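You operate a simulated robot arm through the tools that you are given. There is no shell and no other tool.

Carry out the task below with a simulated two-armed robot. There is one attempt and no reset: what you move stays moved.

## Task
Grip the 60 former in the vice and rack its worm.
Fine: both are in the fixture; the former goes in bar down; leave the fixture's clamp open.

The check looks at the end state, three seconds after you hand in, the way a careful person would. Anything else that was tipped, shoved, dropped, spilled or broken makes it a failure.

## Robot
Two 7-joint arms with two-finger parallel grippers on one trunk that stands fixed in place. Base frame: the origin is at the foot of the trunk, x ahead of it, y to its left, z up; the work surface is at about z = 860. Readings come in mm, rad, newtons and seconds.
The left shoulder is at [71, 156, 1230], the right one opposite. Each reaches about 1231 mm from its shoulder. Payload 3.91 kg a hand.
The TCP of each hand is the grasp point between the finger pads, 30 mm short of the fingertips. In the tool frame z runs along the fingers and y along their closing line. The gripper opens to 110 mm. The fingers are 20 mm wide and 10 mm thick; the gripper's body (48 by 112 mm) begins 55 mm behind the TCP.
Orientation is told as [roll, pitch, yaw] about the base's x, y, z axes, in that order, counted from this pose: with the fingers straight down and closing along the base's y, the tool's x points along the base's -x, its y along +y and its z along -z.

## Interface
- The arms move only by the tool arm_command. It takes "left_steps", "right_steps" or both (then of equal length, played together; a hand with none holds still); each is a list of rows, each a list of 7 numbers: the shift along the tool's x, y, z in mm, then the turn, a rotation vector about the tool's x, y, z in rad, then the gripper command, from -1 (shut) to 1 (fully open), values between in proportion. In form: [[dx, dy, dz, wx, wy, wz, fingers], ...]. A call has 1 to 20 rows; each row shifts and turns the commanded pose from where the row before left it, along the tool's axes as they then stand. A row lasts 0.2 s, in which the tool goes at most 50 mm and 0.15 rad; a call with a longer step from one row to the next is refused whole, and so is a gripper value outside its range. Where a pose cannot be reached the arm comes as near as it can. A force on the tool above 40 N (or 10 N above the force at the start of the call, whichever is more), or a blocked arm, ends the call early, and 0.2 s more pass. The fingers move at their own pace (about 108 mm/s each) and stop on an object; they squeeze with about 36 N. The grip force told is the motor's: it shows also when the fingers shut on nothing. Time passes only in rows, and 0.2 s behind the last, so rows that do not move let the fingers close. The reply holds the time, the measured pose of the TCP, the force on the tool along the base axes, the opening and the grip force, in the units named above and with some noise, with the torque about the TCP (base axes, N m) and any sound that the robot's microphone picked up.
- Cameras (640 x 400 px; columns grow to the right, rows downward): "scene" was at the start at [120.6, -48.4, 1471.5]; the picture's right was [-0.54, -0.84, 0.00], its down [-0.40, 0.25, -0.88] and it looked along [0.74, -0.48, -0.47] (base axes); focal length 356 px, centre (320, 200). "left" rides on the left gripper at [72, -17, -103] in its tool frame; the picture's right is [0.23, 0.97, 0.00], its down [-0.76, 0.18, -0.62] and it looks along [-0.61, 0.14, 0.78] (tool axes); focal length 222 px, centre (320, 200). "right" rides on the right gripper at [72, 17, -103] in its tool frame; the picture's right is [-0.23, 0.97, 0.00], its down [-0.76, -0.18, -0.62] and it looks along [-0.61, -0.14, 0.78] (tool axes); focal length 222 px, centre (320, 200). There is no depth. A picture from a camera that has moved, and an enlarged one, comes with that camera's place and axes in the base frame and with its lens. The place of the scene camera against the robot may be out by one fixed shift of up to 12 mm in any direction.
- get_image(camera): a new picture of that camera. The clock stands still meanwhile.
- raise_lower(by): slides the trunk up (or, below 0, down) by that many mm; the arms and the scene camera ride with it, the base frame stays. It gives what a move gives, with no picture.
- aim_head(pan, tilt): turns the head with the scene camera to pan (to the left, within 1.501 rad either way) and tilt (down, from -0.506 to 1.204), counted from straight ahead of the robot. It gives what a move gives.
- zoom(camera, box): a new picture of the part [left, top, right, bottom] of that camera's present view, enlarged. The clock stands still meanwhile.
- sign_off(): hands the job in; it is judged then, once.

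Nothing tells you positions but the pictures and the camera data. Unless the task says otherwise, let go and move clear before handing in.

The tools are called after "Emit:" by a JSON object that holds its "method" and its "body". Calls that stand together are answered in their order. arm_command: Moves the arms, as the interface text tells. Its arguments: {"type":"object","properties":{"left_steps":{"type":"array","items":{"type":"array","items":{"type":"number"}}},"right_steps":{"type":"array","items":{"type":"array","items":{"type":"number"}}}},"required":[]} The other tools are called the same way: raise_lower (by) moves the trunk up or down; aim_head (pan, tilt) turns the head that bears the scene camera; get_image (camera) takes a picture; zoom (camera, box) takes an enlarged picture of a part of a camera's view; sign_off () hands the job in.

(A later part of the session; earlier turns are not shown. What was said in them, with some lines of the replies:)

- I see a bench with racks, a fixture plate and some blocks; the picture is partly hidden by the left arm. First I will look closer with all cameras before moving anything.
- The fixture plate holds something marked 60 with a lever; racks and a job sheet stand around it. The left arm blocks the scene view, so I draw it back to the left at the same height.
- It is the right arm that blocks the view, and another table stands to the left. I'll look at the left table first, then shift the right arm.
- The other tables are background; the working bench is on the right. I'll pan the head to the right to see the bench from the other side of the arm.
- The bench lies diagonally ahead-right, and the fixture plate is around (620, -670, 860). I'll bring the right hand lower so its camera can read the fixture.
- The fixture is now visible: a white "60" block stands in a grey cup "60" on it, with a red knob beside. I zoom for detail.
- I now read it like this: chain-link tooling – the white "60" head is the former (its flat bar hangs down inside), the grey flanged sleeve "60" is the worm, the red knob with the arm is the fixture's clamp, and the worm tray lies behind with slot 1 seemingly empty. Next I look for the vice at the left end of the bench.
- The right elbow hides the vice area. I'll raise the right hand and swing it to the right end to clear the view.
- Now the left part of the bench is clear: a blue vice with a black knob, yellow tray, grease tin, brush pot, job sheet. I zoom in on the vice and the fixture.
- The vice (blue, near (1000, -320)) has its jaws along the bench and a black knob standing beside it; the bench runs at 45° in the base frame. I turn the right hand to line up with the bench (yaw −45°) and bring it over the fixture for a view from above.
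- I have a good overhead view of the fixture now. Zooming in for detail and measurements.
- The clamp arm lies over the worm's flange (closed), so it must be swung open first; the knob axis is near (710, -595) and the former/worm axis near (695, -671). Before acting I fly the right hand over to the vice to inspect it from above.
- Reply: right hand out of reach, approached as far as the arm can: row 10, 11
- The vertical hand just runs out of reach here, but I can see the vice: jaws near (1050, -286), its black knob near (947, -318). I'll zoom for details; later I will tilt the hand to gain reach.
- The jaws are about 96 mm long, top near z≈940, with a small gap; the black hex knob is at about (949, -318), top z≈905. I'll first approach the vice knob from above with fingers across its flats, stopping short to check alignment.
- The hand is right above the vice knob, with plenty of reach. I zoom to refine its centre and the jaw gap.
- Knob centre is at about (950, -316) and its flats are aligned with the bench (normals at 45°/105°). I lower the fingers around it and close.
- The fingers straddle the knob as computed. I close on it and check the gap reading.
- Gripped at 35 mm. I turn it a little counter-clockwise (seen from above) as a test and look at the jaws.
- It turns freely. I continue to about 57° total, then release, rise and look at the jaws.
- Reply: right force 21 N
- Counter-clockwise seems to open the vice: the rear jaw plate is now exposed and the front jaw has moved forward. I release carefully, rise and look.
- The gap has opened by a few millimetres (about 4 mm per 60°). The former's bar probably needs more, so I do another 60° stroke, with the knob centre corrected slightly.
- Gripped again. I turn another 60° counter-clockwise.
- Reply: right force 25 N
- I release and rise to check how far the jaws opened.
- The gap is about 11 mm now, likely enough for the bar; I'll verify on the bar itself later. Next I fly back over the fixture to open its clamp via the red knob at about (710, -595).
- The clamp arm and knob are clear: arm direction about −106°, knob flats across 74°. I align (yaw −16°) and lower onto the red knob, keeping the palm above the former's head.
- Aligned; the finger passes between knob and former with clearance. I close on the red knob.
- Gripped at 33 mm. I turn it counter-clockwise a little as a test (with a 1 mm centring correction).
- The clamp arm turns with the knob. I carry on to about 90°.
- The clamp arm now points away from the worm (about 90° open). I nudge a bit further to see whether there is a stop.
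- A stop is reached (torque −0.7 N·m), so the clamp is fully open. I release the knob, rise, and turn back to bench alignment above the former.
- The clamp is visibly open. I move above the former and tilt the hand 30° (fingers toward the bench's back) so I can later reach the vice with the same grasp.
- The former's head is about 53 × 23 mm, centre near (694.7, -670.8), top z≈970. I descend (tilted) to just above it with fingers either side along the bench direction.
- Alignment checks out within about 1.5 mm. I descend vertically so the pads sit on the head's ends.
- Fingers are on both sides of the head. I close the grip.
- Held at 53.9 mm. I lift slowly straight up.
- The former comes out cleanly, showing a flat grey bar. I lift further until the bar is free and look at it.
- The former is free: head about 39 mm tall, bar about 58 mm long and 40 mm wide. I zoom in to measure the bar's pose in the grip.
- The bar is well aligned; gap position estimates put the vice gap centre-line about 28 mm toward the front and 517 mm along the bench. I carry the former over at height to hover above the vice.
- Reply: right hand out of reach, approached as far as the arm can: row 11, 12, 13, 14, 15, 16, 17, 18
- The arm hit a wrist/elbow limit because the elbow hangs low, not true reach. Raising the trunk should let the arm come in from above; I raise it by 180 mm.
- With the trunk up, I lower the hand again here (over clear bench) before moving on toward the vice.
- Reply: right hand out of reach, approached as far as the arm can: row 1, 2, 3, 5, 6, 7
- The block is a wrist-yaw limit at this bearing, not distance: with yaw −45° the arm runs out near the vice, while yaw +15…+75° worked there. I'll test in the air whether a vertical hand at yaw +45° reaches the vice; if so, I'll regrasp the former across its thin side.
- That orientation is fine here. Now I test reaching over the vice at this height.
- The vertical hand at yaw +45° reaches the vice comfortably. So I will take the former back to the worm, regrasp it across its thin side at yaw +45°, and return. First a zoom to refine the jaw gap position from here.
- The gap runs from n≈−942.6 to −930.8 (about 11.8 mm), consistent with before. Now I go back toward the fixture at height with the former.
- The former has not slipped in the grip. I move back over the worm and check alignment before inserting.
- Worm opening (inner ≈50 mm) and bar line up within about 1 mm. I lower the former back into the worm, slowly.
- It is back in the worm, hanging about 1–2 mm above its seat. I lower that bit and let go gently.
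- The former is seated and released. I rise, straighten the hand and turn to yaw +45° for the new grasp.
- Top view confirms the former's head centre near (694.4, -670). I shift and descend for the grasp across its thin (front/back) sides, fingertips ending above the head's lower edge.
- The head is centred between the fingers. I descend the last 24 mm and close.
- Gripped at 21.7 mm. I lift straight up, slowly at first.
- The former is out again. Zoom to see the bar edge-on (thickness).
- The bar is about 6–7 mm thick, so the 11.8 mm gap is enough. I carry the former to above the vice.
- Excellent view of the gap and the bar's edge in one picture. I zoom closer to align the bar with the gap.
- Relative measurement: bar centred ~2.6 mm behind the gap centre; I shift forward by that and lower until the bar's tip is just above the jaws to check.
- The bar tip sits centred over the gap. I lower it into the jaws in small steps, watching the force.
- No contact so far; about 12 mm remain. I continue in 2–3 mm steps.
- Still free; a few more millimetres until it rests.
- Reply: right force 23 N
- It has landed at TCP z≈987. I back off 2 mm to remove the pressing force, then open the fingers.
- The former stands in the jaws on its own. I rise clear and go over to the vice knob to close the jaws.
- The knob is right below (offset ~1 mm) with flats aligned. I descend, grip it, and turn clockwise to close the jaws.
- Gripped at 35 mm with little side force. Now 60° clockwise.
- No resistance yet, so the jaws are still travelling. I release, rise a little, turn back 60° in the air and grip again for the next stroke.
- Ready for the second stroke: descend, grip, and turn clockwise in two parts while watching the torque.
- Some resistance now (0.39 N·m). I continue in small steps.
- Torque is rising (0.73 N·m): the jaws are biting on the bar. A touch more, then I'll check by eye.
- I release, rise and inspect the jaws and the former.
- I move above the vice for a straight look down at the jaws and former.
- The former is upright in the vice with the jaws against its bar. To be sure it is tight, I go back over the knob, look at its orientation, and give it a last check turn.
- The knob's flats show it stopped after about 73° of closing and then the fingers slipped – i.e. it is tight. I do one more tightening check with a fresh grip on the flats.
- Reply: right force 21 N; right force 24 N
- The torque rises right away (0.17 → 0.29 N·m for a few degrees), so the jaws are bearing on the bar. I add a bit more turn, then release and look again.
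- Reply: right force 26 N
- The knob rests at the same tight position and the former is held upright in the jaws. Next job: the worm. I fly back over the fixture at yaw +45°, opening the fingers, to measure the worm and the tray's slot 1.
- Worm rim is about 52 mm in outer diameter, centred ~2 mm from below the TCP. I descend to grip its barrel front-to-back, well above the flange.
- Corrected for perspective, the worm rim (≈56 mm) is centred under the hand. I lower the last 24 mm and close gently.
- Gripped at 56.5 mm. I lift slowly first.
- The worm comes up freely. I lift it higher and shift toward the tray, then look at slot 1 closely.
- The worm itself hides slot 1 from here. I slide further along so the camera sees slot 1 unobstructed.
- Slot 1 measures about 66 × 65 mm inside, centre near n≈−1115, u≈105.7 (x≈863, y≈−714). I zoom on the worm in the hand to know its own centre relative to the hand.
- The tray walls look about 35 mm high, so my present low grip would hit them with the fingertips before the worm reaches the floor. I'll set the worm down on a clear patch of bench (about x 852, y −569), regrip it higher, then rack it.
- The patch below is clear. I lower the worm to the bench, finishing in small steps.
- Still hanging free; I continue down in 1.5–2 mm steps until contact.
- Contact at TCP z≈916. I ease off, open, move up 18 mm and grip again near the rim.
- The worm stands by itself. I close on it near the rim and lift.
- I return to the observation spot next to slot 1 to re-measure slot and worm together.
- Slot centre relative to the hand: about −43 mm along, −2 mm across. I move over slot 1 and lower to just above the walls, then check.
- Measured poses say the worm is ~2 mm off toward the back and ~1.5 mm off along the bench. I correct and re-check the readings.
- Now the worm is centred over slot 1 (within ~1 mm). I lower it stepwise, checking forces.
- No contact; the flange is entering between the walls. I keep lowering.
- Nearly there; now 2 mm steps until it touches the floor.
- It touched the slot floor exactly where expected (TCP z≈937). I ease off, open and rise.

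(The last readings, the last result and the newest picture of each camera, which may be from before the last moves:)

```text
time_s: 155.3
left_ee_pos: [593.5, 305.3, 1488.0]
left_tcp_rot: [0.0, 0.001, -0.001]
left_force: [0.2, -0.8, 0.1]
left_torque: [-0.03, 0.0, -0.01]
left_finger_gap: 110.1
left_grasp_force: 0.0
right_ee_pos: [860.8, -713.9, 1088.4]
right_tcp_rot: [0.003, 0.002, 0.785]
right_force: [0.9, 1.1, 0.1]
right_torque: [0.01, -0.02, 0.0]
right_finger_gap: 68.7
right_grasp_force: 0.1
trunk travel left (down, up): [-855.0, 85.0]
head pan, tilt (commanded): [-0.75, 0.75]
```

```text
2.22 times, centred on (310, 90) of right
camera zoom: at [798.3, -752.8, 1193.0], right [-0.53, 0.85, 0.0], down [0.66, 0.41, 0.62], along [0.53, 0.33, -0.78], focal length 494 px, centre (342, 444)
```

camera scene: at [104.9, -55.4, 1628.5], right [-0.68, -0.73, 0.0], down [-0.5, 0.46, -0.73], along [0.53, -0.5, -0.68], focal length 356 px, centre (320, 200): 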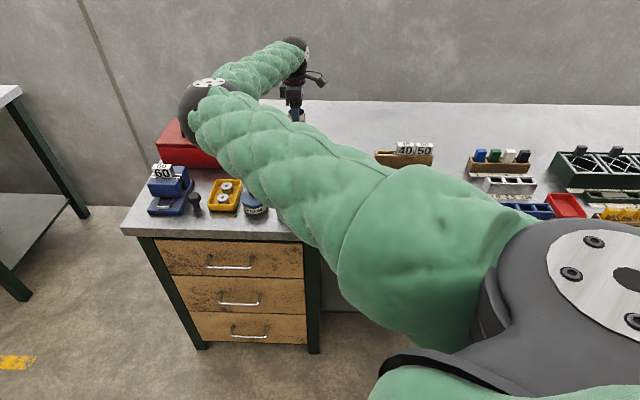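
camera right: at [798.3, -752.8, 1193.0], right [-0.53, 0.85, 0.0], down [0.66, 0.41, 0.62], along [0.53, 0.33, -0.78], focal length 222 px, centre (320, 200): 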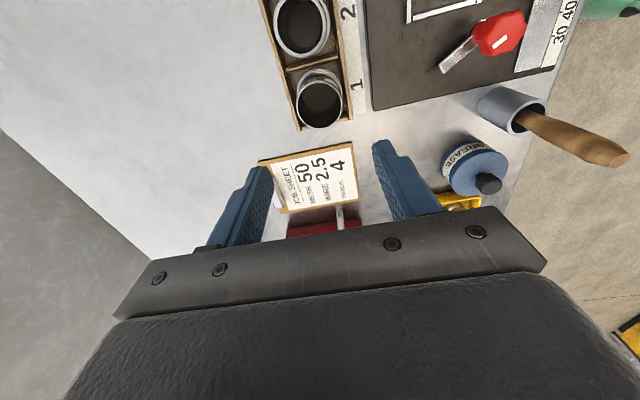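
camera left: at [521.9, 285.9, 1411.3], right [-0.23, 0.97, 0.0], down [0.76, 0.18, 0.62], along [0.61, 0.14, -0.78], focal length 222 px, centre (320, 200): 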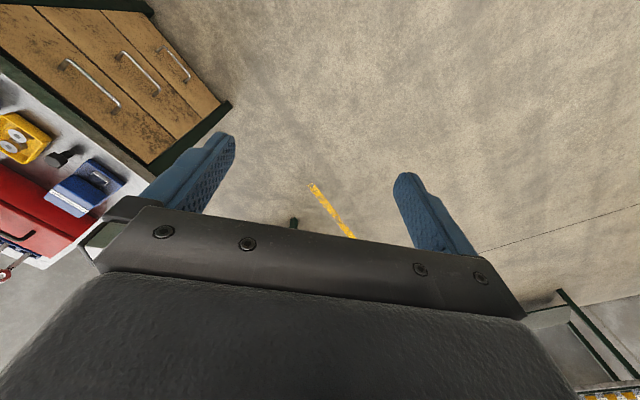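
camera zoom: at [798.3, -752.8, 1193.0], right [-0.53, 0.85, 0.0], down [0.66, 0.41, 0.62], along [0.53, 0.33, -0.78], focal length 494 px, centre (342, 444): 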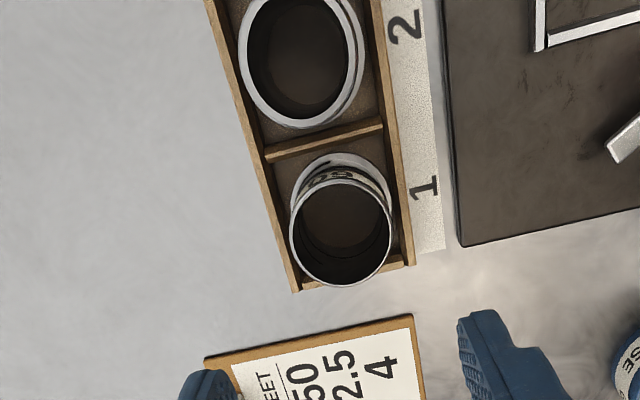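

The 60 worm stands upright in slot 1, flange inside the walls. I now withdraw the hand upward and back, then inspect everything.

Emit:
{"method": "arm_command", "body": {"right_steps": [[0, 0, -40, 0, 0, 0, 0.25], [0, 0, -40, 0, 0, 0, 0.25], [0, 0, -40, 0, 0, 0, 0.25], [0, 0, -40, 0, 0, 0, 0.25], [25, 27, -5, 0, 0, 0, 0.25], [25, 27, -5, 0, 0, 0, 0.25], [25, 27, -5, 0, 0, 0, 0.25], [25, 27, -5, 0, 0, 0, 0.25], [25, 27, -5, 0, 0, 0, 0.25], [25, 27, -5, 0, 0, 0, 0.25], [30, 20, 0, 0, 0, 0, 0.25], [30, 20, 0, 0, 0, 0, 0.25], [30, 20, 0, 0, 0, 0, 0.25], [30, -10, 0, 0, 0, 0, 0.25], [30, -20, 0, 0, 0, 0, 0.25], [30, -20, 0, 0, 0, 0, 0.25]]}}

Emit:
{"method": "get_image", "body": {"camera": "scene"}}

Emit:
{"method": "get_image", "body": {"camera": "right"}}

```text
time_s: 158.7
left_ee_pos: [593.1, 302.8, 1489.1]
left_tcp_rot: [0.001, -0.001, 0.001]
left_force: [-0.9, -1.1, 0.1]
left_torque: [0.03, 0.0, -0.04]
left_finger_gap: 109.9
left_grasp_force: 0.1
right_ee_pos: [509.4, -826.1, 1278.1]
right_tcp_rot: [0.003, 0.0, 0.787]
right_force: [0.8, 0.3, 0.3]
right_torque: [0.0, -0.02, -0.01]
right_finger_gap: 68.6
right_grasp_force: 0.1
trunk travel left (down, up): [-855.0, 85.0]
head pan, tilt (commanded): [-0.75, 0.75]
```

```text
taken
camera scene: at [103.7, -57.0, 1628.5], right [-0.68, -0.73, 0.0], down [-0.5, 0.47, -0.73], along [0.54, -0.5, -0.68], focal length 356 px, centre (320, 200)
```

scene: 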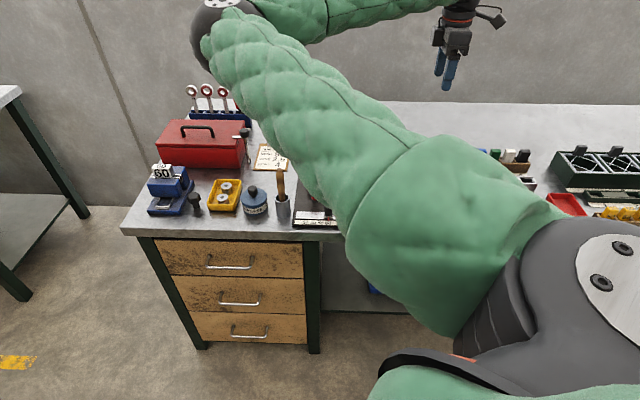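

```text
taken
camera right: at [446.7, -865.3, 1382.6], right [-0.53, 0.85, 0.0], down [0.66, 0.41, 0.62], along [0.53, 0.33, -0.78], focal length 222 px, centre (320, 200)
```

right: 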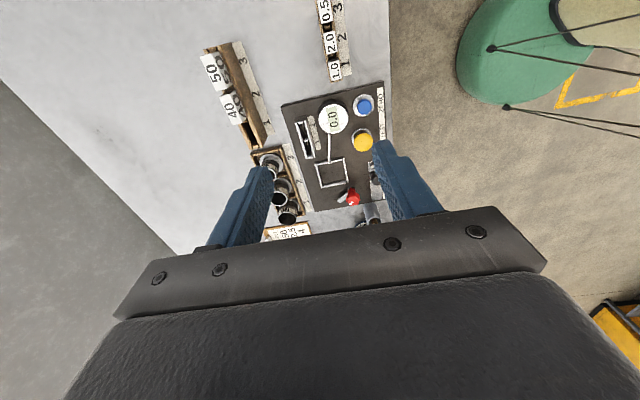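

Everything seems in place; I zoom in on the vice, and swing the right arm further to the right so the head camera can see the fixture and tray.

Emit:
{"method": "zoom", "body": {"camera": "scene", "box": [130, 150, 230, 230]}}

Emit:
{"method": "arm_command", "body": {"right_steps": [[38, 0, 0, 0, 0, 0, 0.25], [38, 0, 0, 0, 0, 0, 0.25], [38, 0, 0, 0, 0, 0, 0.25], [38, 0, 0, 0, 0, 0, 0.25], [38, 0, 0, 0, 0, 0, 0.25], [38, 0, 0, 0, 0, 0, 0.25]]}}

Emit:
{"method": "get_image", "body": {"camera": "scene"}}

```text
5.00 times, centred on (180, 190) of scene
camera zoom: at [103.7, -57.0, 1628.5], right [-0.68, -0.73, 0.0], down [-0.5, 0.47, -0.73], along [0.54, -0.5, -0.68], focal length 1778 px, centre (1020, 250)
```

zoom: 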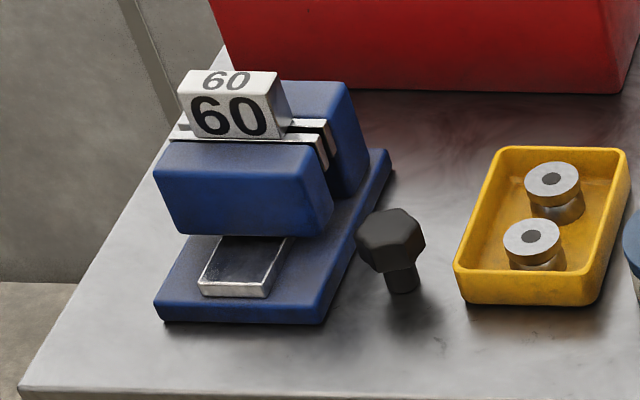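

```text
time_s: 160.1
left_ee_pos: [592.8, 304.5, 1489.4]
left_tcp_rot: [0.0, 0.001, 0.002]
left_force: [0.1, 0.3, 0.1]
left_torque: [0.02, -0.02, -0.01]
left_finger_gap: 110.1
left_grasp_force: 0.0
right_ee_pos: [344.7, -988.2, 1275.8]
right_tcp_rot: [0.002, 0.0, 0.787]
right_force: [-0.2, 0.2, 0.1]
right_torque: [-0.02, 0.02, 0.01]
right_finger_gap: 68.7
right_grasp_force: 0.1
trunk travel left (down, up): [-855.0, 85.0]
head pan, tilt (commanded): [-0.75, 0.75]
```

```text
taken
camera scene: at [103.2, -56.5, 1628.6], right [-0.68, -0.73, 0.0], down [-0.5, 0.47, -0.73], along [0.54, -0.5, -0.68], focal length 356 px, centre (320, 200)
```

scene: 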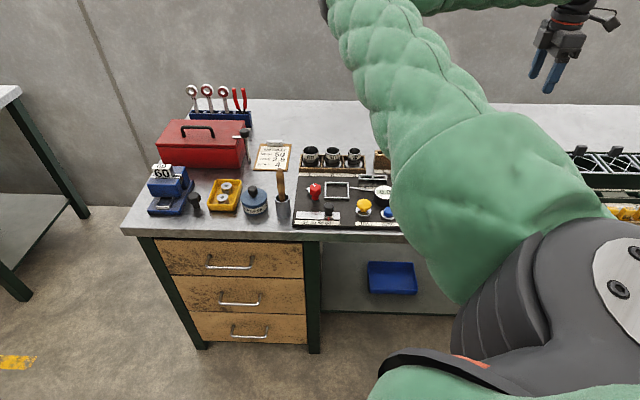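

The vice holds the former nicely upright. To be certain the jaws are really bearing after the knob sprang back a little, I'll do one last gentle check on the vice knob.

Emit:
{"method": "arm_command", "body": {"right_steps": [[-45, 2.4, 0, 0, 0, 0, 0.1], [-45, 2.4, 0, 0, 0, 0, 0.1], [-45, 2.4, 0, 0, 0, 0, 0.0], [-45, 2.4, 0, 0, 0, 0, -0.1], [-45, 2.4, 5, 0, 0, 0, -0.165], [-45, 2.4, 5, 0, 0, 0, -0.165], [-45, 2.4, 10, 0, 0, 0, -0.165], [-45, 2.4, 10, 0, 0, 0, -0.165], [-45, 2.4, 10, 0, 0, 0, -0.165], [-45, 2.4, 10, 0, 0, 0, -0.165], [-45, 2.4, 10, 0, 0, 0, -0.165], [-45, 2.4, 10, 0, 0, 0, -0.165], [-45, 2.4, 10, 0, 0, 0, -0.165], [-45, 2.4, 10, 0, 0, 0, -0.165], [-45, 2.4, 10, 0, 0, 0, -0.165], [-45, 2.4, 10, 0, 0, 0, -0.165], [-45, 2.4, 10, 0, 0, 0, -0.165], [-45, 2.4, 10, 0, 0, 0, -0.165], [-45, 2.4, 10, 0, 0, 0, -0.165], [-20, 2.4, 10, 0, 0, 0, -0.165]]}}

Emit:
{"method": "get_image", "body": {"camera": "right"}}

Emit:
{"method": "get_image", "body": {"camera": "scene"}}

```text
time_s: 164.3
left_ee_pos: [593.8, 305.5, 1487.2]
left_tcp_rot: [0.0, 0.003, 0.0]
left_force: [-1.0, 0.3, -0.1]
left_torque: [-0.01, 0.01, 0.0]
left_finger_gap: 110.0
left_grasp_force: 0.2
right_ee_pos: [930.2, -333.6, 1128.6]
right_tcp_rot: [0.001, 0.001, 0.786]
right_force: [0.3, 0.4, -0.2]
right_torque: [0.02, 0.02, 0.0]
right_finger_gap: 46.0
right_grasp_force: 0.0
trunk travel left (down, up): [-855.0, 85.0]
head pan, tilt (commanded): [-0.75, 0.75]
```

```text
taken
camera right: at [867.2, -373.0, 1232.9], right [-0.53, 0.85, 0.0], down [0.67, 0.41, 0.62], along [0.53, 0.33, -0.78], focal length 222 px, centre (320, 200)
```

right: 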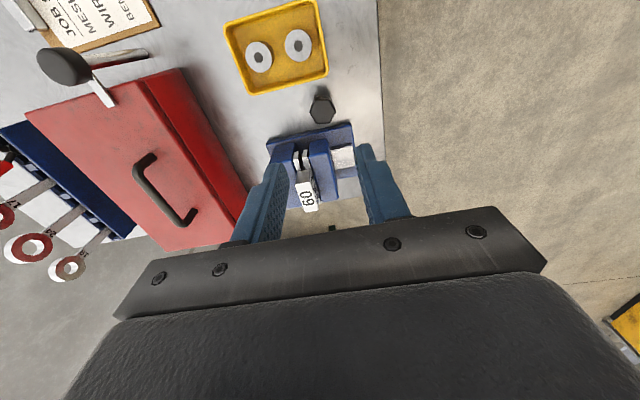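

```text
taken
camera scene: at [104.9, -55.2, 1628.5], right [-0.68, -0.73, 0.0], down [-0.5, 0.47, -0.73], along [0.53, -0.5, -0.68], focal length 356 px, centre (320, 200)
```

scene: 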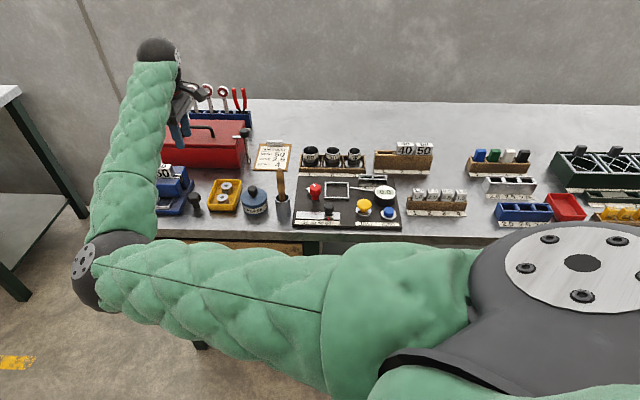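

The head camera now sees the fixture, tray and racks all at once. I zoom on those and on the knob's orientation.

Emit:
{"method": "zoom", "body": {"camera": "scene", "box": [280, 130, 440, 235]}}

Emit:
{"method": "zoom", "body": {"camera": "right", "box": [260, 80, 370, 180]}}

```text
3.81 times, centred on (360, 182) of scene
camera zoom: at [104.9, -55.2, 1628.5], right [-0.68, -0.73, 0.0], down [-0.5, 0.47, -0.73], along [0.53, -0.5, -0.68], focal length 1354 px, centre (168, 267)
```

zoom: 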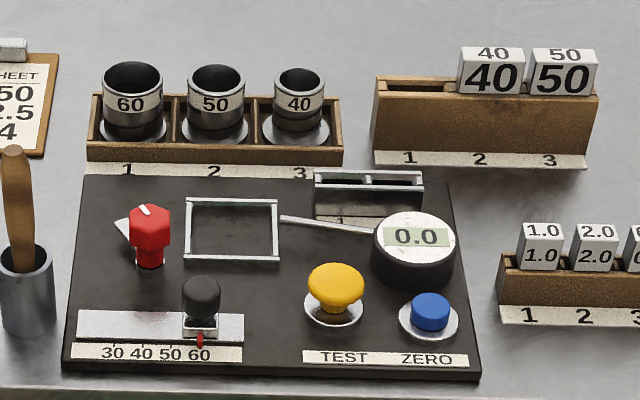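

```text
4.00 times, centred on (315, 130) of right
camera zoom: at [867.2, -373.0, 1232.9], right [-0.53, 0.85, 0.0], down [0.67, 0.41, 0.62], along [0.53, 0.33, -0.78], focal length 888 px, centre (340, 480)
```

zoom: 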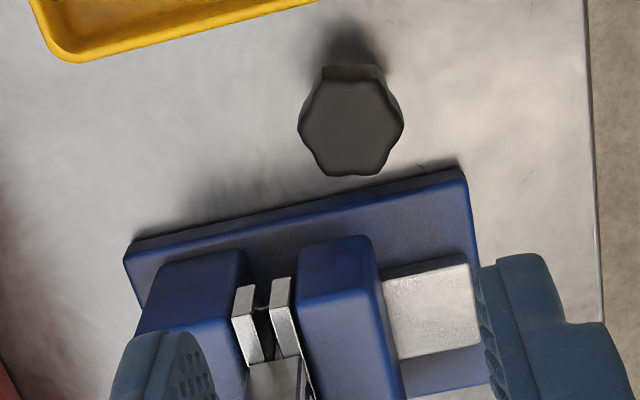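

Racks look right: worm 60 in slot 1, clamp arm open, nothing disturbed. I lower onto the vice knob for the gentle final check.

Emit:
{"method": "arm_command", "body": {"right_steps": [[-25, -1, 0, 0, 0, 0, -0.165], [0, 0, 0, 0, 0, -0.1, -0.165], [0, 0, 0, 0, 0, -0.1, -0.165], [0, 0, 0, 0, 0, -0.095, -0.165], [0, 0, 40, 0, 0, 0, -0.165], [0, 0, 40, 0, 0, 0, -0.165], [0, 0, 40, 0, 0, 0, -0.165], [0, 0, 0, 0, 0, 0, -0.165]]}}

Emit:
{"method": "zoom", "body": {"camera": "right", "box": [230, 60, 400, 220]}}

```text
time_s: 166.1
left_ee_pos: [593.1, 304.5, 1488.0]
left_tcp_rot: [0.0, 0.002, 0.0]
left_force: [-0.2, 0.1, -0.1]
left_torque: [-0.01, -0.01, 0.03]
left_finger_gap: 110.3
left_grasp_force: 0.0
right_ee_pos: [951.9, -316.9, 1008.2]
right_tcp_rot: [0.001, -0.002, 1.08]
right_force: [-0.7, 0.0, 0.3]
right_torque: [0.01, -0.02, 0.04]
right_finger_gap: 45.7
right_grasp_force: 0.1
trunk travel left (down, up): [-855.0, 85.0]
head pan, tilt (commanded): [-0.75, 0.75]
```

```text
2.50 times, centred on (315, 140) of right
camera zoom: at [902.3, -372.8, 1112.1], right [-0.75, 0.66, 0.0], down [0.52, 0.59, 0.62], along [0.41, 0.47, -0.78], focal length 555 px, centre (332, 350)
```

zoom: 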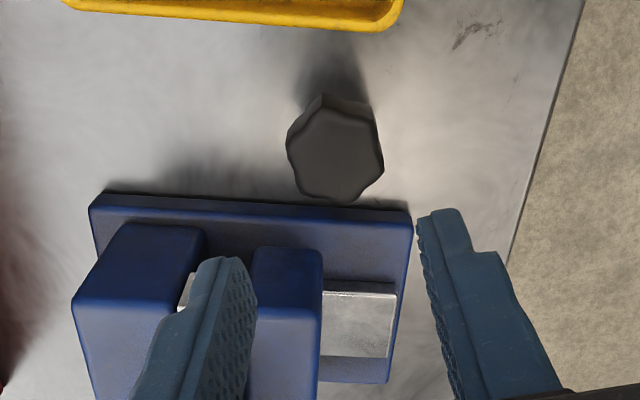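

Small centring correction (≈1.5 mm), then down, grip, and a gentle clockwise nudge.

Emit:
{"method": "arm_command", "body": {"right_steps": [[1.4, 1.5, 30, 0, 0, 0, -0.165], [0, 0, 30, 0, 0, 0, -0.165], [0, 0, 17, 0, 0, 0, -0.165], [0, 0, 9, 0, 0, 0, -0.165], [0, 0, 0, 0, 0, 0, -0.5], [0, 0, 0, 0, 0, 0, -1], [0, 0, 0, 0, 0, 0, -1]]}}

Emit:
{"method": "arm_command", "body": {"right_steps": [[0, 0, 0, 0, 0, 0.04, -1], [0, 0, 0, 0, 0, 0, -1]]}}

Emit:
{"method": "arm_command", "body": {"right_steps": [[0, 0, 0, 0, 0, 0.05, -1], [0, 0, 0, 0, 0, 0, -1]]}}

```text
time_s: 167.7
left_ee_pos: [593.6, 304.6, 1488.5]
left_tcp_rot: [0.0, 0.0, -0.001]
left_force: [0.3, 1.3, -0.4]
left_torque: [-0.03, 0.01, 0.0]
left_finger_gap: 110.1
left_grasp_force: 0.1
right_ee_pos: [946.7, -316.9, 922.1]
right_tcp_rot: [0.001, -0.001, 1.08]
right_force: [1.6, 0.6, 2.0]
right_torque: [-0.26, -0.05, 0.01]
right_finger_gap: 35.1
right_grasp_force: 45.5
trunk travel left (down, up): [-855.0, 85.0]
head pan, tilt (commanded): [-0.75, 0.75]
```

```text
time_s: 168.3
left_ee_pos: [593.4, 305.5, 1488.3]
left_tcp_rot: [-0.001, 0.001, 0.0]
left_force: [0.5, 0.5, 1.1]
left_torque: [0.01, -0.04, 0.01]
left_finger_gap: 110.1
left_grasp_force: 0.1
right_ee_pos: [947.5, -319.0, 921.7]
right_tcp_rot: [0.0, 0.0, 1.04]
right_force: [3.7, -1.7, 1.7]
right_torque: [-0.37, -0.1, 0.0]
right_finger_gap: 35.3
right_grasp_force: 45.0
trunk travel left (down, up): [-855.0, 85.0]
head pan, tilt (commanded): [-0.75, 0.75]
```

```text
time_s: 168.9
left_ee_pos: [595.6, 304.2, 1488.8]
left_tcp_rot: [0.001, 0.001, 0.001]
left_force: [0.4, -0.2, -0.1]
left_torque: [0.01, 0.0, 0.04]
left_finger_gap: 110.0
left_grasp_force: 0.0
right_ee_pos: [947.2, -317.9, 922.4]
right_tcp_rot: [0.001, -0.001, 0.991]
right_force: [9.3, -3.0, 1.6]
right_torque: [0.07, -0.56, 0.06]
right_finger_gap: 35.4
right_grasp_force: 44.8
trunk travel left (down, up): [-855.0, 85.0]
head pan, tilt (commanded): [-0.75, 0.75]
```

There was a hair of free play. I turn on gently until the torque builds slightly, so it stays snug on release.

Emit:
{"method": "arm_command", "body": {"right_steps": [[0, 0, 0, 0, 0, 0.03, -1], [0, 0, 0, 0, 0, 0, -1]]}}

Emit:
{"method": "arm_command", "body": {"right_steps": [[0, 0, 0, 0, 0, 0.03, -1], [0, 0, 0, 0, 0, 0, -1]]}}

Emit:
{"method": "arm_command", "body": {"right_steps": [[0, 0, 0, 0, 0, 0.03, -1], [0, 0, 0, 0, 0, 0, -1]]}}

```text
time_s: 169.5
left_ee_pos: [593.6, 304.3, 1488.1]
left_tcp_rot: [-0.001, 0.004, 0.001]
left_force: [-0.3, 0.2, 0.6]
left_torque: [-0.01, 0.01, 0.0]
left_finger_gap: 110.2
left_grasp_force: 0.0
right_ee_pos: [948.1, -317.2, 921.2]
right_tcp_rot: [0.0, -0.001, 0.96]
right_force: [15.8, -4.3, 2.9]
right_torque: [0.39, -0.72, 0.08]
right_finger_gap: 35.1
right_grasp_force: 45.3
trunk travel left (down, up): [-855.0, 85.0]
head pan, tilt (commanded): [-0.75, 0.75]
```

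```text
time_s: 170.1
left_ee_pos: [595.6, 305.6, 1488.0]
left_tcp_rot: [0.001, 0.002, 0.001]
left_force: [-1.0, 0.2, 0.3]
left_torque: [0.0, -0.03, 0.05]
left_finger_gap: 109.9
left_grasp_force: 0.1
right_ee_pos: [947.6, -318.2, 921.2]
right_tcp_rot: [0.0, -0.001, 0.931]
right_force: [22.5, -5.9, 5.9]
right_torque: [0.01, -0.67, 0.19]
right_finger_gap: 35.4
right_grasp_force: 44.8
trunk travel left (down, up): [-855.0, 85.0]
head pan, tilt (commanded): [-0.75, 0.75]
```

```text
time_s: 170.7
left_ee_pos: [594.6, 303.4, 1487.4]
left_tcp_rot: [0.001, 0.001, 0.001]
left_force: [-0.2, -0.5, -0.3]
left_torque: [-0.01, -0.01, 0.02]
left_finger_gap: 110.1
left_grasp_force: 0.1
right_ee_pos: [948.9, -318.3, 921.9]
right_tcp_rot: [0.0, 0.0, 0.901]
right_force: [27.9, -8.0, 10.2]
right_torque: [-0.31, -0.8, 0.31]
right_finger_gap: 35.4
right_grasp_force: 44.9
trunk travel left (down, up): [-855.0, 85.0]
head pan, tilt (commanded): [-0.75, 0.75]
```

Contact builds again, but there is a growing side force (28 N), meaning the hand is off the knob's axis by a few mm. I relieve that side load before letting go, so the release doesn't jerk the knob.

Emit:
{"method": "arm_command", "body": {"right_steps": [[-0.5, -1.2, 0, 0, 0, 0, -1], [0, 0, 0, 0, 0, 0, -1]]}}

Emit:
{"method": "arm_command", "body": {"right_steps": [[-0.5, -1.2, 0, 0, 0, 0, -1], [0, 0, 0, 0, 0, 0, -1]]}}

```text
time_s: 171.3
left_ee_pos: [594.1, 304.0, 1488.7]
left_tcp_rot: [0.002, 0.001, 0.001]
left_force: [0.3, 0.3, 0.3]
left_torque: [-0.01, 0.02, -0.01]
left_finger_gap: 109.9
left_grasp_force: 0.0
right_ee_pos: [948.2, -318.4, 921.5]
right_tcp_rot: [0.001, 0.0, 0.9]
right_force: [18.1, -6.2, 11.9]
right_torque: [-0.65, -0.32, 0.29]
right_finger_gap: 35.3
right_grasp_force: 44.6
trunk travel left (down, up): [-855.0, 85.0]
head pan, tilt (commanded): [-0.75, 0.75]
```

```text
time_s: 171.9
left_ee_pos: [593.8, 304.3, 1487.5]
left_tcp_rot: [0.0, -0.001, -0.001]
left_force: [-1.2, 0.4, 0.6]
left_torque: [0.02, -0.04, -0.04]
left_finger_gap: 109.8
left_grasp_force: 0.0
right_ee_pos: [948.2, -319.3, 922.2]
right_tcp_rot: [0.0, 0.0, 0.9]
right_force: [5.3, -4.3, 11.0]
right_torque: [-0.14, -0.06, 0.28]
right_finger_gap: 35.4
right_grasp_force: 45.0
trunk travel left (down, up): [-855.0, 85.0]
head pan, tilt (commanded): [-0.75, 0.75]
```

Side load is nearly gone, torque 0.28 N·m remains. I ease the vertical load and back the turn off slightly to just-snug, so the knob won't spring back when released.

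Emit:
{"method": "arm_command", "body": {"right_steps": [[-0.2, -0.5, -0.8, 0, 0, -0.03, -1], [0, 0, 0, 0, 0, 0, -1]]}}

Emit:
{"method": "arm_command", "body": {"right_steps": [[0, 0, 0, 0, 0, -0.015, -1], [0, 0, 0, 0, 0, 0, -1]]}}

```text
time_s: 172.5
left_ee_pos: [593.7, 304.5, 1490.2]
left_tcp_rot: [0.0, -0.001, 0.001]
left_force: [0.2, 0.2, 0.7]
left_torque: [-0.02, 0.01, -0.02]
left_finger_gap: 109.8
left_grasp_force: 0.0
right_ee_pos: [948.9, -318.4, 921.7]
right_tcp_rot: [0.003, 0.0, 0.93]
right_force: [-6.2, -2.0, 2.8]
right_torque: [0.0, 0.11, 0.19]
right_finger_gap: 35.3
right_grasp_force: 45.3
trunk travel left (down, up): [-855.0, 85.0]
head pan, tilt (commanded): [-0.75, 0.75]
```

```text
time_s: 173.1
left_ee_pos: [593.0, 304.1, 1489.1]
left_tcp_rot: [0.0, 0.0, 0.001]
left_force: [-0.1, 0.0, 0.3]
left_torque: [-0.03, 0.01, 0.0]
left_finger_gap: 110.1
left_grasp_force: 0.1
right_ee_pos: [948.0, -317.6, 921.9]
right_tcp_rot: [0.003, 0.0, 0.945]
right_force: [-13.5, -0.8, -4.4]
right_torque: [-0.34, 0.65, 0.22]
right_finger_gap: 35.3
right_grasp_force: 44.8
trunk travel left (down, up): [-855.0, 85.0]
head pan, tilt (commanded): [-0.75, 0.75]
```

Emit:
{"method": "arm_command", "body": {"right_steps": [[0.6, 0.9, -0.3, 0, 0, -0.02, -1], [0, 0, 0, 0, 0, 0, -1]]}}

Emit:
{"method": "arm_command", "body": {"right_steps": [[0, 0, 0, 0, 0, -0.02, -1], [0, 0, 0, 0, 0, 0, -1]]}}

```text
time_s: 173.7
left_ee_pos: [594.5, 304.5, 1488.4]
left_tcp_rot: [-0.001, 0.002, 0.0]
left_force: [0.0, 1.3, 0.2]
left_torque: [0.0, -0.01, 0.01]
left_finger_gap: 110.0
left_grasp_force: 0.1
right_ee_pos: [947.6, -317.8, 921.5]
right_tcp_rot: [0.002, 0.001, 0.967]
right_force: [-7.6, 0.2, -10.3]
right_torque: [-0.16, 0.05, 0.18]
right_finger_gap: 35.3
right_grasp_force: 45.4
trunk travel left (down, up): [-855.0, 85.0]
head pan, tilt (commanded): [-0.75, 0.75]
```

```text
time_s: 174.3
left_ee_pos: [594.0, 304.7, 1488.5]
left_tcp_rot: [0.0, 0.002, -0.001]
left_force: [0.2, -0.3, 0.8]
left_torque: [-0.02, -0.02, 0.0]
left_finger_gap: 110.0
left_grasp_force: 0.0
right_ee_pos: [947.0, -318.3, 921.5]
right_tcp_rot: [0.003, 0.0, 0.984]
right_force: [-8.2, 3.1, -12.5]
right_torque: [0.29, -0.06, 0.12]
right_finger_gap: 35.1
right_grasp_force: 45.2
trunk travel left (down, up): [-855.0, 85.0]
head pan, tilt (commanded): [-0.75, 0.75]
```

Emit:
{"method": "arm_command", "body": {"right_steps": [[0.3, 0.5, 0.9, 0, 0, -0.01, -1], [0, 0, 0, 0, 0, 0, -1]]}}

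```text
time_s: 174.9
left_ee_pos: [594.2, 305.5, 1488.7]
left_tcp_rot: [0.001, 0.002, 0.0]
left_force: [0.0, 0.2, 0.2]
left_torque: [0.02, 0.0, 0.01]
left_finger_gap: 110.0
left_grasp_force: 0.0
right_ee_pos: [948.5, -318.6, 921.7]
right_tcp_rot: [0.003, -0.001, 0.996]
right_force: [-6.8, 0.8, -10.6]
right_torque: [0.39, 0.19, 0.05]
right_finger_gap: 35.2
right_grasp_force: 44.9
trunk travel left (down, up): [-855.0, 85.0]
head pan, tilt (commanded): [-0.75, 0.75]
```

Torque is down to about 0.05 N·m – just snug. I open the fingers gently and rise.

Emit:
{"method": "arm_command", "body": {"right_steps": [[0, 0, 0, 0, 0, 0, -0.34], [0, 0, 0, 0, 0, 0, -0.3], [0, 0, 0, 0, 0, 0, -0.2], [0, 0, 0, 0, 0, 0, -0.165], [0, 0, -15, 0, 0, 0, -0.165], [0, 0, -20, 0, 0, 0, -0.165], [0, 0, 0, 0, 0, 0, -0.165]]}}

Emit:
{"method": "get_image", "body": {"camera": "right"}}

Emit:
{"method": "zoom", "body": {"camera": "right", "box": [240, 90, 400, 230]}}

```text
time_s: 176.5
left_ee_pos: [593.7, 304.4, 1488.4]
left_tcp_rot: [0.0, 0.001, 0.0]
left_force: [-1.1, -0.3, 1.3]
left_torque: [0.02, -0.01, 0.01]
left_finger_gap: 110.1
left_grasp_force: 0.1
right_ee_pos: [946.5, -319.4, 956.9]
right_tcp_rot: [0.0, -0.001, 0.994]
right_force: [-0.4, 0.3, 0.3]
right_torque: [0.02, -0.03, 0.0]
right_finger_gap: 46.0
right_grasp_force: 0.0
trunk travel left (down, up): [-855.0, 85.0]
head pan, tilt (commanded): [-0.75, 0.75]
```

```text
taken
camera right: at [894.6, -370.9, 1060.4], right [-0.69, 0.72, 0.0], down [0.56, 0.54, 0.62], along [0.45, 0.43, -0.78], focal length 222 px, centre (320, 200)
```

right: 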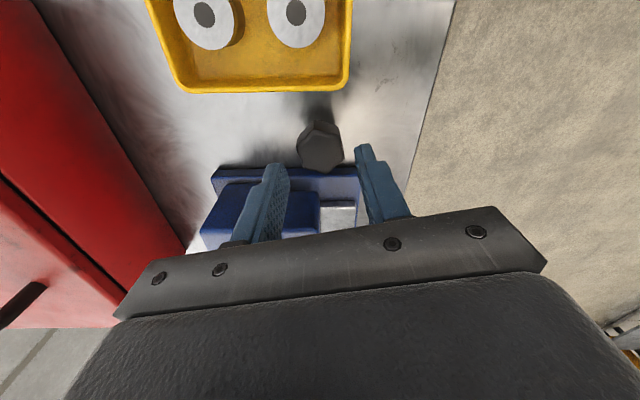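

```text
2.86 times, centred on (320, 160) of right
camera zoom: at [894.6, -370.9, 1060.4], right [-0.69, 0.72, 0.0], down [0.56, 0.54, 0.62], along [0.45, 0.43, -0.78], focal length 635 px, centre (320, 314)
```

zoom: 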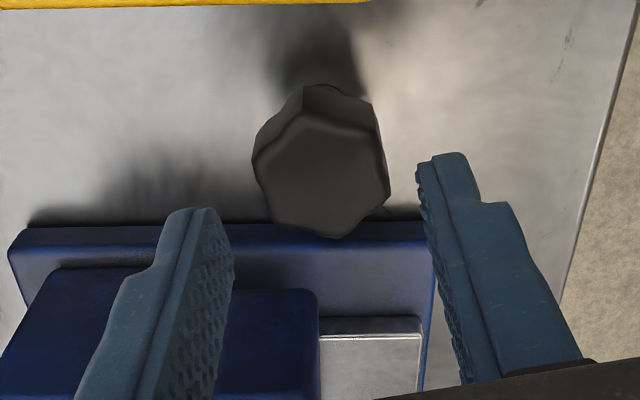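

The knob stayed where I left it (no spring-back). I rise and take a final look at the jaws and former from above.

Emit:
{"method": "arm_command", "body": {"right_steps": [[0, 0, -35, 0, 0, 0, -0.165], [0, 0, -40, 0, 0, 0, -0.165], [0, 0, -40, 0, 0, 0, -0.165], [0, 0, -40, 0, 0, 0, -0.165], [0, 0, 0, 0, 0, 0.105, -0.165], [0, 0, 0, 0, 0, 0.105, -0.165], [-30, 0, 0, 0, 0, 0, -0.165], [-30, 0, 0, 0, 0, 0, -0.165], [0, 0, 0, 0, 0, 0, -0.165]]}}

Emit:
{"method": "get_image", "body": {"camera": "right"}}

Emit:
{"method": "zoom", "body": {"camera": "right", "box": [250, 60, 390, 220]}}

```text
time_s: 178.5
left_ee_pos: [593.8, 303.8, 1489.4]
left_tcp_rot: [-0.001, 0.001, 0.0]
left_force: [0.4, 0.1, -0.5]
left_torque: [-0.03, 0.0, -0.06]
left_finger_gap: 109.9
left_grasp_force: 0.0
right_ee_pos: [991.1, -275.6, 1112.2]
right_tcp_rot: [0.0, 0.0, 0.786]
right_force: [0.4, 0.0, 0.0]
right_torque: [0.03, -0.03, -0.02]
right_finger_gap: 45.9
right_grasp_force: 0.0
trunk travel left (down, up): [-855.0, 85.0]
head pan, tilt (commanded): [-0.75, 0.75]
```

```text
taken
camera right: at [928.3, -315.6, 1216.1], right [-0.53, 0.85, 0.0], down [0.66, 0.41, 0.62], along [0.53, 0.33, -0.78], focal length 222 px, centre (320, 200)
```

right: 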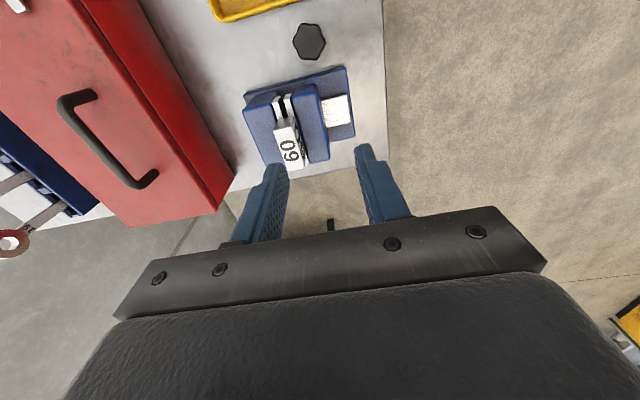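

```text
2.50 times, centred on (320, 140) of right
camera zoom: at [928.3, -315.6, 1216.1], right [-0.53, 0.85, 0.0], down [0.66, 0.41, 0.62], along [0.53, 0.33, -0.78], focal length 555 px, centre (320, 350)
```

zoom: 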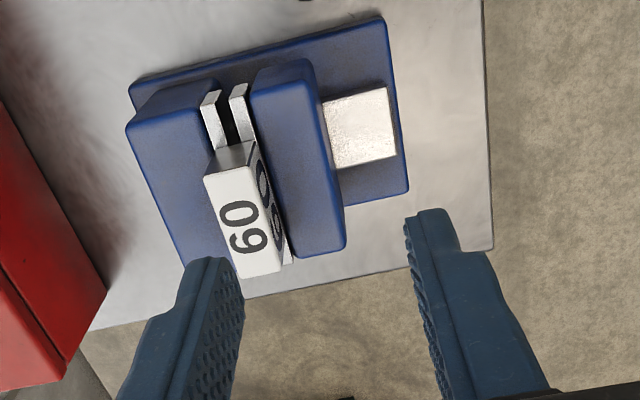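

The former is upright, bar down between closed jaws. I withdraw the right hand along the path used before, well above everything.

Emit:
{"method": "arm_command", "body": {"right_steps": [[44, -2.4, -8, 0, 0, 0, -0.1], [44, -2.4, -8, 0, 0, 0, -0.1], [44, -2.4, -8, 0, 0, 0, -0.1], [44, -2.4, -8, 0, 0, 0, -0.1], [44, -2.4, -8, 0, 0, 0, -0.1], [44, -2.4, -8, 0, 0, 0, -0.1], [44, -2.4, -8, 0, 0, 0, -0.1], [44, -2.4, -8, 0, 0, 0, -0.1], [44, -2.4, -8, 0, 0, 0, -0.1], [44, -2.4, -8, 0, 0, 0, -0.1], [44, -2.4, -8, 0, 0, 0, -0.1], [44, -2.4, -8, 0, 0, 0, -0.1], [44, -2.4, -8, 0, 0, 0, 0.2], [44, -2.4, -8, 0, 0, 0, 0.2], [44, -2.4, -8, 0, 0, 0, 0.2], [44, -2.4, -8, 0, 0, 0, 0.2], [44, -2.4, -8, 0, 0, 0, 0.2], [44, -2.4, -8, 0, 0, 0, 0.2], [44, -2.4, -8, 0, 0, 0, 0.2], [44, -2.4, 0, 0, 0, 0, 0.2]]}}

Emit:
{"method": "get_image", "body": {"camera": "scene"}}

Emit:
{"method": "zoom", "body": {"camera": "scene", "box": [130, 130, 410, 250]}}

Emit:
{"method": "zoom", "body": {"camera": "scene", "box": [140, 155, 220, 220]}}

```text
time_s: 182.7
left_ee_pos: [592.1, 302.7, 1489.3]
left_tcp_rot: [0.002, -0.002, 0.003]
left_force: [-0.9, -0.3, -0.5]
left_torque: [0.08, -0.01, 0.0]
left_finger_gap: 109.8
left_grasp_force: 0.1
right_ee_pos: [399.9, -934.7, 1262.9]
right_tcp_rot: [0.003, 0.0, 0.787]
right_force: [0.0, 0.7, 0.4]
right_torque: [-0.03, 0.02, 0.02]
right_finger_gap: 66.0
right_grasp_force: 0.0
trunk travel left (down, up): [-855.0, 85.0]
head pan, tilt (commanded): [-0.75, 0.75]
```

```text
taken
camera scene: at [102.7, -57.7, 1628.6], right [-0.68, -0.73, 0.0], down [-0.5, 0.47, -0.73], along [0.54, -0.5, -0.68], focal length 356 px, centre (320, 200)
```

scene: 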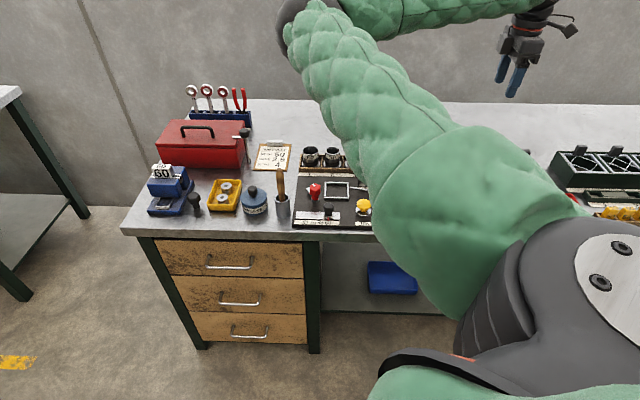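

```text
2.29 times, centred on (270, 190) of scene
camera zoom: at [102.7, -57.7, 1628.6], right [-0.68, -0.73, 0.0], down [-0.5, 0.47, -0.73], along [0.54, -0.5, -0.68], focal length 813 px, centre (434, 223)
```

zoom: 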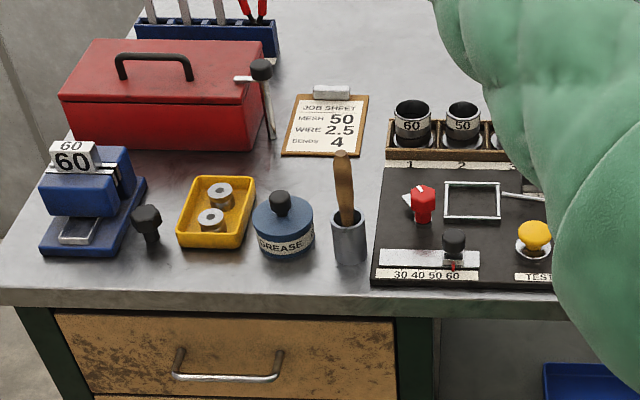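

```text
6.15 times, centred on (180, 188) of scene
camera zoom: at [102.7, -57.7, 1628.6], right [-0.68, -0.73, 0.0], down [-0.5, 0.47, -0.73], along [0.54, -0.5, -0.68], focal length 2188 px, centre (1182, 277)
```

zoom: 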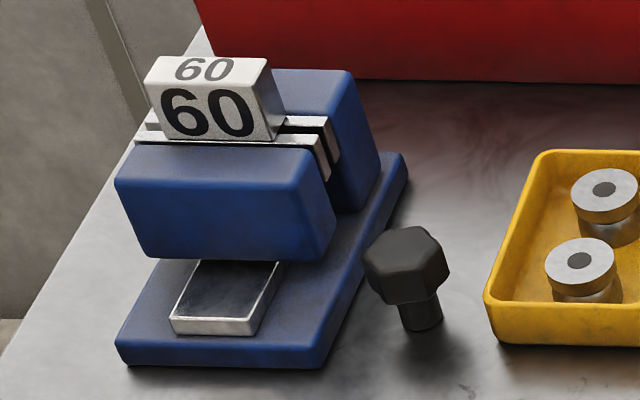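

Final state by eye: the 60 former is in the vice, bar down, jaws closed on it. The 60 worm stands in slot 1 of its rack, the fixture's clamp arm is swung open, and nothing else has moved. Both hands are empty and clear, so I hand in.

Emit:
{"method": "sign_off", "body": {}}

```text
The job is handed in.
```

The 60 former is in the vice, bar down, with the jaws closed on it. Its worm is in slot 1 of the worm rack, the one slot that was empty. I handed the job in with the fixture's clamp swung fully open and both hands empty and clear. In the last pictures nothing else on the bench had been moved or tipped.

- **Grip on the former:** the jaws are snug on the bar, not hard-tightened. The vice knob springs back when let go, and one release left it slightly loose. For the last tightening I eased the turn off before letting go, and the knob stayed put. I did not tug the former to test the hold.
- **Extra handling:** I put the former back in the worm once to grip it a different way, because the first grip could not reach the vice. I also stood the worm on a clear patch of bench once, to grip it nearer its rim before racking it.
- **Trunk height:** the trunk is 180 mm higher than at the start. I raised it to reach the vice and did not lower it again.
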